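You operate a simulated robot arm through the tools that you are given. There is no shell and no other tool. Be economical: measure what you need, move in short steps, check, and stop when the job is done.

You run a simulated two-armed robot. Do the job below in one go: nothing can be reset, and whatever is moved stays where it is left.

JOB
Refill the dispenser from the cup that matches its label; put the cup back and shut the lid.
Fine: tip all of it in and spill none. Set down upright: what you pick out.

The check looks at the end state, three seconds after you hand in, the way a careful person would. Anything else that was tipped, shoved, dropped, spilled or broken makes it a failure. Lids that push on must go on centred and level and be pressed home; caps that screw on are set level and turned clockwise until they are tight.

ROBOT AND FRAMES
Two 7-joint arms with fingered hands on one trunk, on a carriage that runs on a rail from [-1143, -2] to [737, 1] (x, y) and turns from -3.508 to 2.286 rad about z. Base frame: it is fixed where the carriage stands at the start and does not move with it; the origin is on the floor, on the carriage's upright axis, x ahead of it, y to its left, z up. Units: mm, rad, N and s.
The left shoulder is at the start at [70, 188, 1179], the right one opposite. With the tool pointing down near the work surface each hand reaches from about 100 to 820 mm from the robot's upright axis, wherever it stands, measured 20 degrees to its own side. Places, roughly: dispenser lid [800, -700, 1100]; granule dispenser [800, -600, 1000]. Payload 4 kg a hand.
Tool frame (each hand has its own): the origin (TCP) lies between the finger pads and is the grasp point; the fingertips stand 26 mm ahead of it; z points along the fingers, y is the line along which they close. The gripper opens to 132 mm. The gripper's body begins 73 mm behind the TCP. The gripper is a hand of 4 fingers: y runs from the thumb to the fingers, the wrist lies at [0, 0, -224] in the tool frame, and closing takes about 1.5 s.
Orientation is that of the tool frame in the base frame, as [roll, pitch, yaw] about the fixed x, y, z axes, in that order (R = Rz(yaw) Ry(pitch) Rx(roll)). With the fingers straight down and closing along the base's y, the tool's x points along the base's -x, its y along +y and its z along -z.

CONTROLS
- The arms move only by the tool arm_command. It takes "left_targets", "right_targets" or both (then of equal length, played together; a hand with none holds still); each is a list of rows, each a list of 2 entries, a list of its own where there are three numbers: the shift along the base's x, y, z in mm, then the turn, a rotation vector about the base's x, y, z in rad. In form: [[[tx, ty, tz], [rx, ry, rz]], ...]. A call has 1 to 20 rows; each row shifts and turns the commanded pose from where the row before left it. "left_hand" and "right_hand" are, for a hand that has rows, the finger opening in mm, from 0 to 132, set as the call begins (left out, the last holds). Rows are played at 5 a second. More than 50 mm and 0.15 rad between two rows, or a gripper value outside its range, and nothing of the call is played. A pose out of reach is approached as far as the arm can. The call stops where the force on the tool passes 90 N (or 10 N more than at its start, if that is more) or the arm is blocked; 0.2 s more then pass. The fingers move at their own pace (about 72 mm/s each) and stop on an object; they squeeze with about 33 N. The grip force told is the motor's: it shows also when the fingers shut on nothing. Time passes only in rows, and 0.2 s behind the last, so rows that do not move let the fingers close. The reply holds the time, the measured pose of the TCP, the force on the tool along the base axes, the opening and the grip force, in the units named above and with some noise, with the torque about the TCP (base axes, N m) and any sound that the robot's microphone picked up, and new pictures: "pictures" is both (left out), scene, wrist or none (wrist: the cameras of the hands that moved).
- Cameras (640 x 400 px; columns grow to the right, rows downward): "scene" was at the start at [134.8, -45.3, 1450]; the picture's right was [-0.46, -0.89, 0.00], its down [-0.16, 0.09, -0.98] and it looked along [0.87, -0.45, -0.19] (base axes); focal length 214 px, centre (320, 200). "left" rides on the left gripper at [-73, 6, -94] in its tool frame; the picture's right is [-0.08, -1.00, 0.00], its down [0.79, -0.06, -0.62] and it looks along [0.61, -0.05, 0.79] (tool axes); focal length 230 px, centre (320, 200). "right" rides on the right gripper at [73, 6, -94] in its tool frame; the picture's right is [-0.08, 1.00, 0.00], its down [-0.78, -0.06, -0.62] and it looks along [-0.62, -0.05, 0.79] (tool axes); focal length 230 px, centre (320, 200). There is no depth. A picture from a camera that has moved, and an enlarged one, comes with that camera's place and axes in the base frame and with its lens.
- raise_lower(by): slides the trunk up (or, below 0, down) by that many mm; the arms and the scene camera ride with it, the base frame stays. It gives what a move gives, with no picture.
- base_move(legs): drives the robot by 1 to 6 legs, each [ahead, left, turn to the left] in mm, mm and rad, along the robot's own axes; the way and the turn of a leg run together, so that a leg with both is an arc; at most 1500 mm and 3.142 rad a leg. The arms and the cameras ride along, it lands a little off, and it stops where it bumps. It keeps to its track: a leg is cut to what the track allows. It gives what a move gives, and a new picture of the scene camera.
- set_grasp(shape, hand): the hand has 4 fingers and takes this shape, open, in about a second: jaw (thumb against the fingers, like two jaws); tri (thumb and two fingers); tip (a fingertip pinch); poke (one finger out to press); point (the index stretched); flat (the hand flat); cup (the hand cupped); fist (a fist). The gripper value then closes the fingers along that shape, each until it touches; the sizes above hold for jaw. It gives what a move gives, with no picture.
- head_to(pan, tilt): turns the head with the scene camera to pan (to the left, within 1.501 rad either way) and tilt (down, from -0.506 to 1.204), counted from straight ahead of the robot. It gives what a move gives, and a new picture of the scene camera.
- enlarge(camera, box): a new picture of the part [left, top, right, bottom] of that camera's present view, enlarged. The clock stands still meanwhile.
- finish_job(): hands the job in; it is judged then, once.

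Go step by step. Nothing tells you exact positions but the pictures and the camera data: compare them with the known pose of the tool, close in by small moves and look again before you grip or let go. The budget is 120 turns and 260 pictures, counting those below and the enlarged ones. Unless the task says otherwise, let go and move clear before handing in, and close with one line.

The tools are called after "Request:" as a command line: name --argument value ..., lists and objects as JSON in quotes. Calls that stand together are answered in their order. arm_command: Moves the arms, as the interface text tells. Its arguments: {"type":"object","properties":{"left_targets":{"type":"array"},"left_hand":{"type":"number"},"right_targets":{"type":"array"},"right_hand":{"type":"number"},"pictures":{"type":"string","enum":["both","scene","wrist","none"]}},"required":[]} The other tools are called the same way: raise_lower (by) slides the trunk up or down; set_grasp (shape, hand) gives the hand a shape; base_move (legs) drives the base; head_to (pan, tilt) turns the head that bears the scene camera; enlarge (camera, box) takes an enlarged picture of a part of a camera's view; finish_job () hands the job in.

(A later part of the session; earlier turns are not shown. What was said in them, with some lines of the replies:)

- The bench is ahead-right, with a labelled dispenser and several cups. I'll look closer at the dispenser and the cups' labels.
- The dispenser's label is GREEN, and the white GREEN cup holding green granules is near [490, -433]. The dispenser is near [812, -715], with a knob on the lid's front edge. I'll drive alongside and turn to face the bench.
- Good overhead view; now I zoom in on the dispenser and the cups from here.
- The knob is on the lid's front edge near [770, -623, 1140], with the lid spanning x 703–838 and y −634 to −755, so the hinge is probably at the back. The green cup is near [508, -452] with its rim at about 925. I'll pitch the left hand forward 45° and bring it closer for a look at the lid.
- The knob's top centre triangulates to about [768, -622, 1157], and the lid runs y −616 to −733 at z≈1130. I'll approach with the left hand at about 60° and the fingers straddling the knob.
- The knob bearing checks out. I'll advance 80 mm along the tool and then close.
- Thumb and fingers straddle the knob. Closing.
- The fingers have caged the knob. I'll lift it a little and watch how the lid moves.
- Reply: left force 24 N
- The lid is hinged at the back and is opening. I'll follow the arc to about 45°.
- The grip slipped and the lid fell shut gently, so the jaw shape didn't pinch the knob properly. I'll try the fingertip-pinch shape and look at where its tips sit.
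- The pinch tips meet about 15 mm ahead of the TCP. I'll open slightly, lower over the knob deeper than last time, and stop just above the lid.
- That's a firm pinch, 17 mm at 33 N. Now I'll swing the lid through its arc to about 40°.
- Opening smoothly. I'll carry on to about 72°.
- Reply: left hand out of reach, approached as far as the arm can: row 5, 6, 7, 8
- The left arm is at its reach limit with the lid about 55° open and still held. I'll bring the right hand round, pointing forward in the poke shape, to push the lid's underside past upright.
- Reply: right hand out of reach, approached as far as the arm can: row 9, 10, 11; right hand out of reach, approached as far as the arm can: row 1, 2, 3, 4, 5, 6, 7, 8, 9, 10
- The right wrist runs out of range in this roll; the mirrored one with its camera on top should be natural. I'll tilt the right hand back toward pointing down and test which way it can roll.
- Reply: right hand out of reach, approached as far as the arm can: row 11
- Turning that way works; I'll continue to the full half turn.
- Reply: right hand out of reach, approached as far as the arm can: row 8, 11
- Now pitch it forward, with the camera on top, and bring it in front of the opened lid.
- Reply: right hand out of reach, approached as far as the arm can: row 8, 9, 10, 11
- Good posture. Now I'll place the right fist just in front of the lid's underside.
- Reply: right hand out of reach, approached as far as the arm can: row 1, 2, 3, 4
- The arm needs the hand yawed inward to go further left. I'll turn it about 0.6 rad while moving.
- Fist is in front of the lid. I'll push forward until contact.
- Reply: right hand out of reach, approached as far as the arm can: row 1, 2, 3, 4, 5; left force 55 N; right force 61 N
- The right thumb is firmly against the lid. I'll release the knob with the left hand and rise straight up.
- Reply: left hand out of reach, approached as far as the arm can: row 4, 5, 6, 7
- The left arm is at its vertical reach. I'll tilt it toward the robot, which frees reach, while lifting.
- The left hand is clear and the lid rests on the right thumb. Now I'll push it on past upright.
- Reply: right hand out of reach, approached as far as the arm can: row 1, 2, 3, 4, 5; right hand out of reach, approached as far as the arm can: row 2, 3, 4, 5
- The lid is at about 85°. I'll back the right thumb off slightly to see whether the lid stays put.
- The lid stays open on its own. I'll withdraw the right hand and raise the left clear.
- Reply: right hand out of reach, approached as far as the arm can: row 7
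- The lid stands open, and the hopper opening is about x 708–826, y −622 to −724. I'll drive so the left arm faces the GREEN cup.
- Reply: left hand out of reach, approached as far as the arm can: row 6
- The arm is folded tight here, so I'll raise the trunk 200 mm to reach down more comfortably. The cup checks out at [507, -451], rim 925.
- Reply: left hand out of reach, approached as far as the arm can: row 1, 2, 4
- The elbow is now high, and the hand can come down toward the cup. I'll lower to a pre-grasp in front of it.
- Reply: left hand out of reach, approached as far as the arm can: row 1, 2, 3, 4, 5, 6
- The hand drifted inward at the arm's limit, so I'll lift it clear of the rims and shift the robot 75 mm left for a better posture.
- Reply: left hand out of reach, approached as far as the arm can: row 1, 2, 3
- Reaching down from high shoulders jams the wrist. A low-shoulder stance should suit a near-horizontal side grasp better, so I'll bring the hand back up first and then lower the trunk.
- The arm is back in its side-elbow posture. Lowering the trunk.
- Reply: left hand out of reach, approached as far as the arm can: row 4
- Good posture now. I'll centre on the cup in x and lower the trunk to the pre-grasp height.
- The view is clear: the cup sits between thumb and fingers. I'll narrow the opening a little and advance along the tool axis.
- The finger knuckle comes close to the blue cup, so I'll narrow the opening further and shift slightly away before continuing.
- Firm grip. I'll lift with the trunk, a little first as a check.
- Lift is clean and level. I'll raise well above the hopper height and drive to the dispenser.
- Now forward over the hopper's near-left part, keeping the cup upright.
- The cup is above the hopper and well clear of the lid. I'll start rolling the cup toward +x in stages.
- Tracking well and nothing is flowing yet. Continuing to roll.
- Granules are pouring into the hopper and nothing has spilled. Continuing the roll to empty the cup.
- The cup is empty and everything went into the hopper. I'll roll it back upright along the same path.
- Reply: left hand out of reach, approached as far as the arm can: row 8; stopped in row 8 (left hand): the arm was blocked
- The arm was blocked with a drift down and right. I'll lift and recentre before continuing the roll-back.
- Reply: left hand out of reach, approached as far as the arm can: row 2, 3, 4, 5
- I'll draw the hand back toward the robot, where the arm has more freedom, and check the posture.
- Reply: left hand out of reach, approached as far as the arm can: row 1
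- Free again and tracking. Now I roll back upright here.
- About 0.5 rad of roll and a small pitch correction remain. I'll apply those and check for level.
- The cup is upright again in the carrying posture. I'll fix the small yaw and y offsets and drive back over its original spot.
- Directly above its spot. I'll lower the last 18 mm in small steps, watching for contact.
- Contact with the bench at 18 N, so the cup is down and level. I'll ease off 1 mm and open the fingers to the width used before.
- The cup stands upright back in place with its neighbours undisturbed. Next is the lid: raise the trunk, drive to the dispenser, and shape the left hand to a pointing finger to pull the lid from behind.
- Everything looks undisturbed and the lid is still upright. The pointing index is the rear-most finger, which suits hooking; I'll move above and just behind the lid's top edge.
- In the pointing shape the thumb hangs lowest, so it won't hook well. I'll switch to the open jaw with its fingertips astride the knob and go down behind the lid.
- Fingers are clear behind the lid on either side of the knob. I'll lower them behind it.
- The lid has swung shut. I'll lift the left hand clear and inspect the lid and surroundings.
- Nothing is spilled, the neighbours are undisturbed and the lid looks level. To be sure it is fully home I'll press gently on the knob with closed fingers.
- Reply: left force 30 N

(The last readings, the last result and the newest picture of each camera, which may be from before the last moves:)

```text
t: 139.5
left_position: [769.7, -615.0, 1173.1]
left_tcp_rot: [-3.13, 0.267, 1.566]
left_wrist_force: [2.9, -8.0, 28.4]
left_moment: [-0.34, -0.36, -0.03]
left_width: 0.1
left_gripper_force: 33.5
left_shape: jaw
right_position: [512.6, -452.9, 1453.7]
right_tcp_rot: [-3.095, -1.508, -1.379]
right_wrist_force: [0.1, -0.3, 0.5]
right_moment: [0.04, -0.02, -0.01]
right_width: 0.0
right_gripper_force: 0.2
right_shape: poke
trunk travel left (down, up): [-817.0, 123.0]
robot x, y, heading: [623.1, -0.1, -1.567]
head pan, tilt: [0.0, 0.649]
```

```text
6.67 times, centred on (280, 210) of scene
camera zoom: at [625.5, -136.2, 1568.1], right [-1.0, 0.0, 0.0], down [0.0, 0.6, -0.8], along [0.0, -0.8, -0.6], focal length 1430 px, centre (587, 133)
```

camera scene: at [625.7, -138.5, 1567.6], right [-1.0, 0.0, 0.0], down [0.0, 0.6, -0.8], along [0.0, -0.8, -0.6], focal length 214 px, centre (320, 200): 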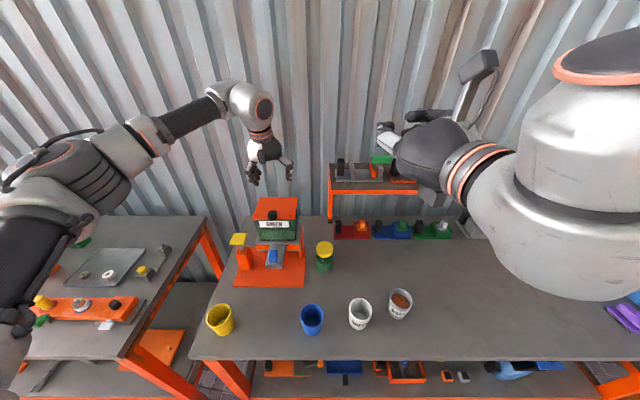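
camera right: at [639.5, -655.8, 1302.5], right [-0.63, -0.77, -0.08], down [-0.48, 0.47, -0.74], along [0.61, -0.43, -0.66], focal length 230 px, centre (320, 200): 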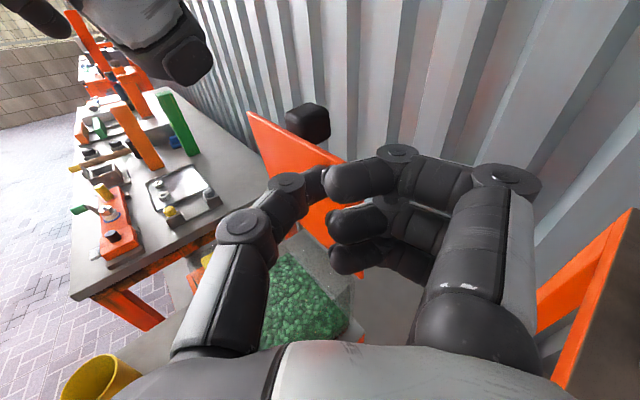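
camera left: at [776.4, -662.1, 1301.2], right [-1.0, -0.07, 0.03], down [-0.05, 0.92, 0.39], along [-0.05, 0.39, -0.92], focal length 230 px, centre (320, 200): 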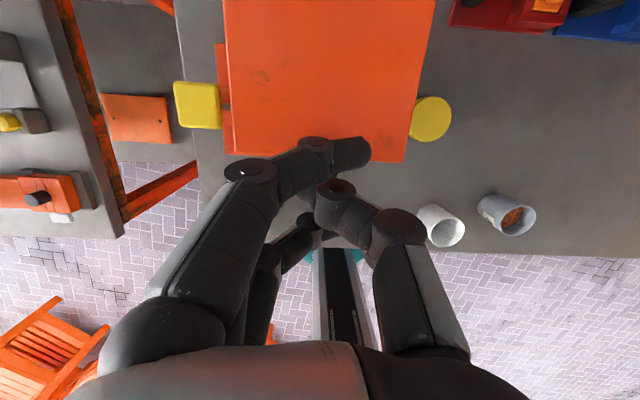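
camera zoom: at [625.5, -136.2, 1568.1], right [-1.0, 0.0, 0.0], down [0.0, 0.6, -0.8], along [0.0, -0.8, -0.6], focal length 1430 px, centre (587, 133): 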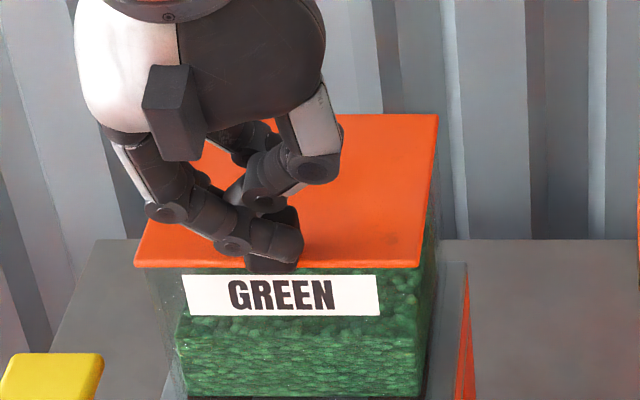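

The press met firm resistance at 28 N, so the lid is fully home, level and tight on the hopper. I'll lift off straight up, back away, and take a last look.

Request:
arm_command --left_targets '[[[0, 0, 10], [0, 0, 0]], [[0, 0, 25], [0, 0, 0]], [[0, 0, 35], [0, 0, 0]], [[0, 20, 35], [0, 0, 0]], [[0, 35, 25], [0, 0, 0]], [[0, 40, 0], [0, 0, 0]], [[0, 40, 0], [0, 0, 0]], [[0, 0, 0], [0, 0, 0]]]' --pictures "none"

Request:
enlarge --camera "scene" --box '[180, 150, 440, 390]'

Request:
enlarge --camera "scene" --box '[230, 180, 330, 290]'

```text
t: 141.3
left_position: [769.1, -479.7, 1300.1]
left_tcp_rot: [-3.131, 0.264, 1.566]
left_wrist_force: [-0.3, -0.8, 0.3]
left_moment: [0.01, 0.04, -0.01]
left_width: 0.1
left_gripper_force: 33.1
left_shape: jaw
right_position: [513.8, -455.7, 1454.1]
right_tcp_rot: [-3.092, -1.505, -1.384]
right_wrist_force: [0.5, 0.4, 0.7]
right_moment: [0.0, -0.02, 0.0]
right_width: 0.2
right_gripper_force: 0.2
right_shape: poke
trunk travel left (down, up): [-817.0, 123.0]
robot x, y, heading: [625.3, 1.7, -1.564]
head pan, tilt: [0.0, 0.649]
```

```text
1.67 times, centred on (310, 270) of scene
camera zoom: at [625.5, -138.5, 1567.6], right [-1.0, 0.0, 0.0], down [0.0, 0.6, -0.8], along [0.0, -0.8, -0.6], focal length 358 px, centre (337, 83)
```

zoom: 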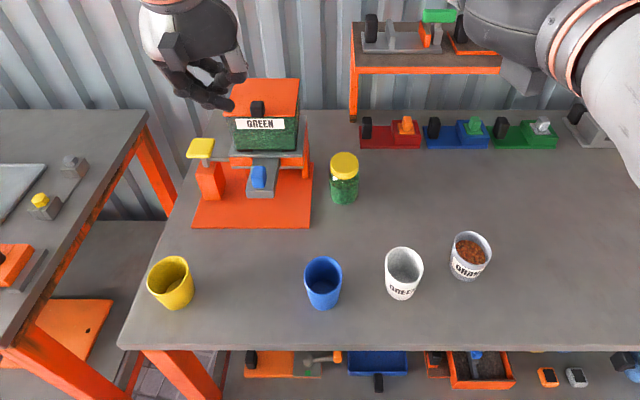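

```text
3.64 times, centred on (280, 235) of scene
camera zoom: at [625.5, -138.5, 1567.6], right [-1.0, 0.0, 0.0], down [0.0, 0.6, -0.8], along [0.0, -0.8, -0.6], focal length 780 px, centre (466, 73)
```

zoom: 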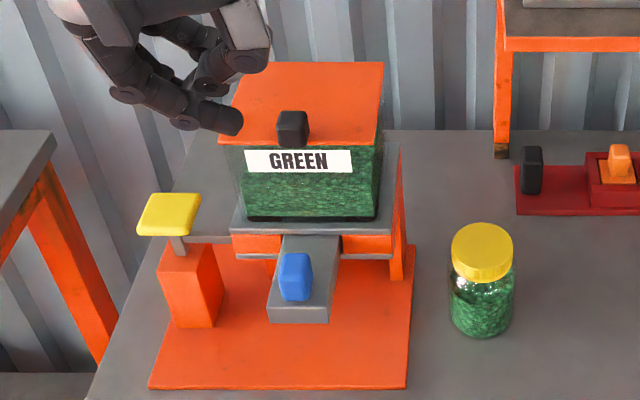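

The hopper is filled and its lid shut. The empty GREEN cup is upright at its place, nothing is spilled, and both hands are clear.

Request:
finish_job

```text
The job is handed in.
```

I refilled the GREEN dispenser from the GREEN cup: the cup came out empty and I saw no spills. The cup is back upright within a few millimetres of where it stood, and the lid is shut and pressed home; on my first try at opening it, the lid slipped from the grip and dropped shut, with no damage seen.
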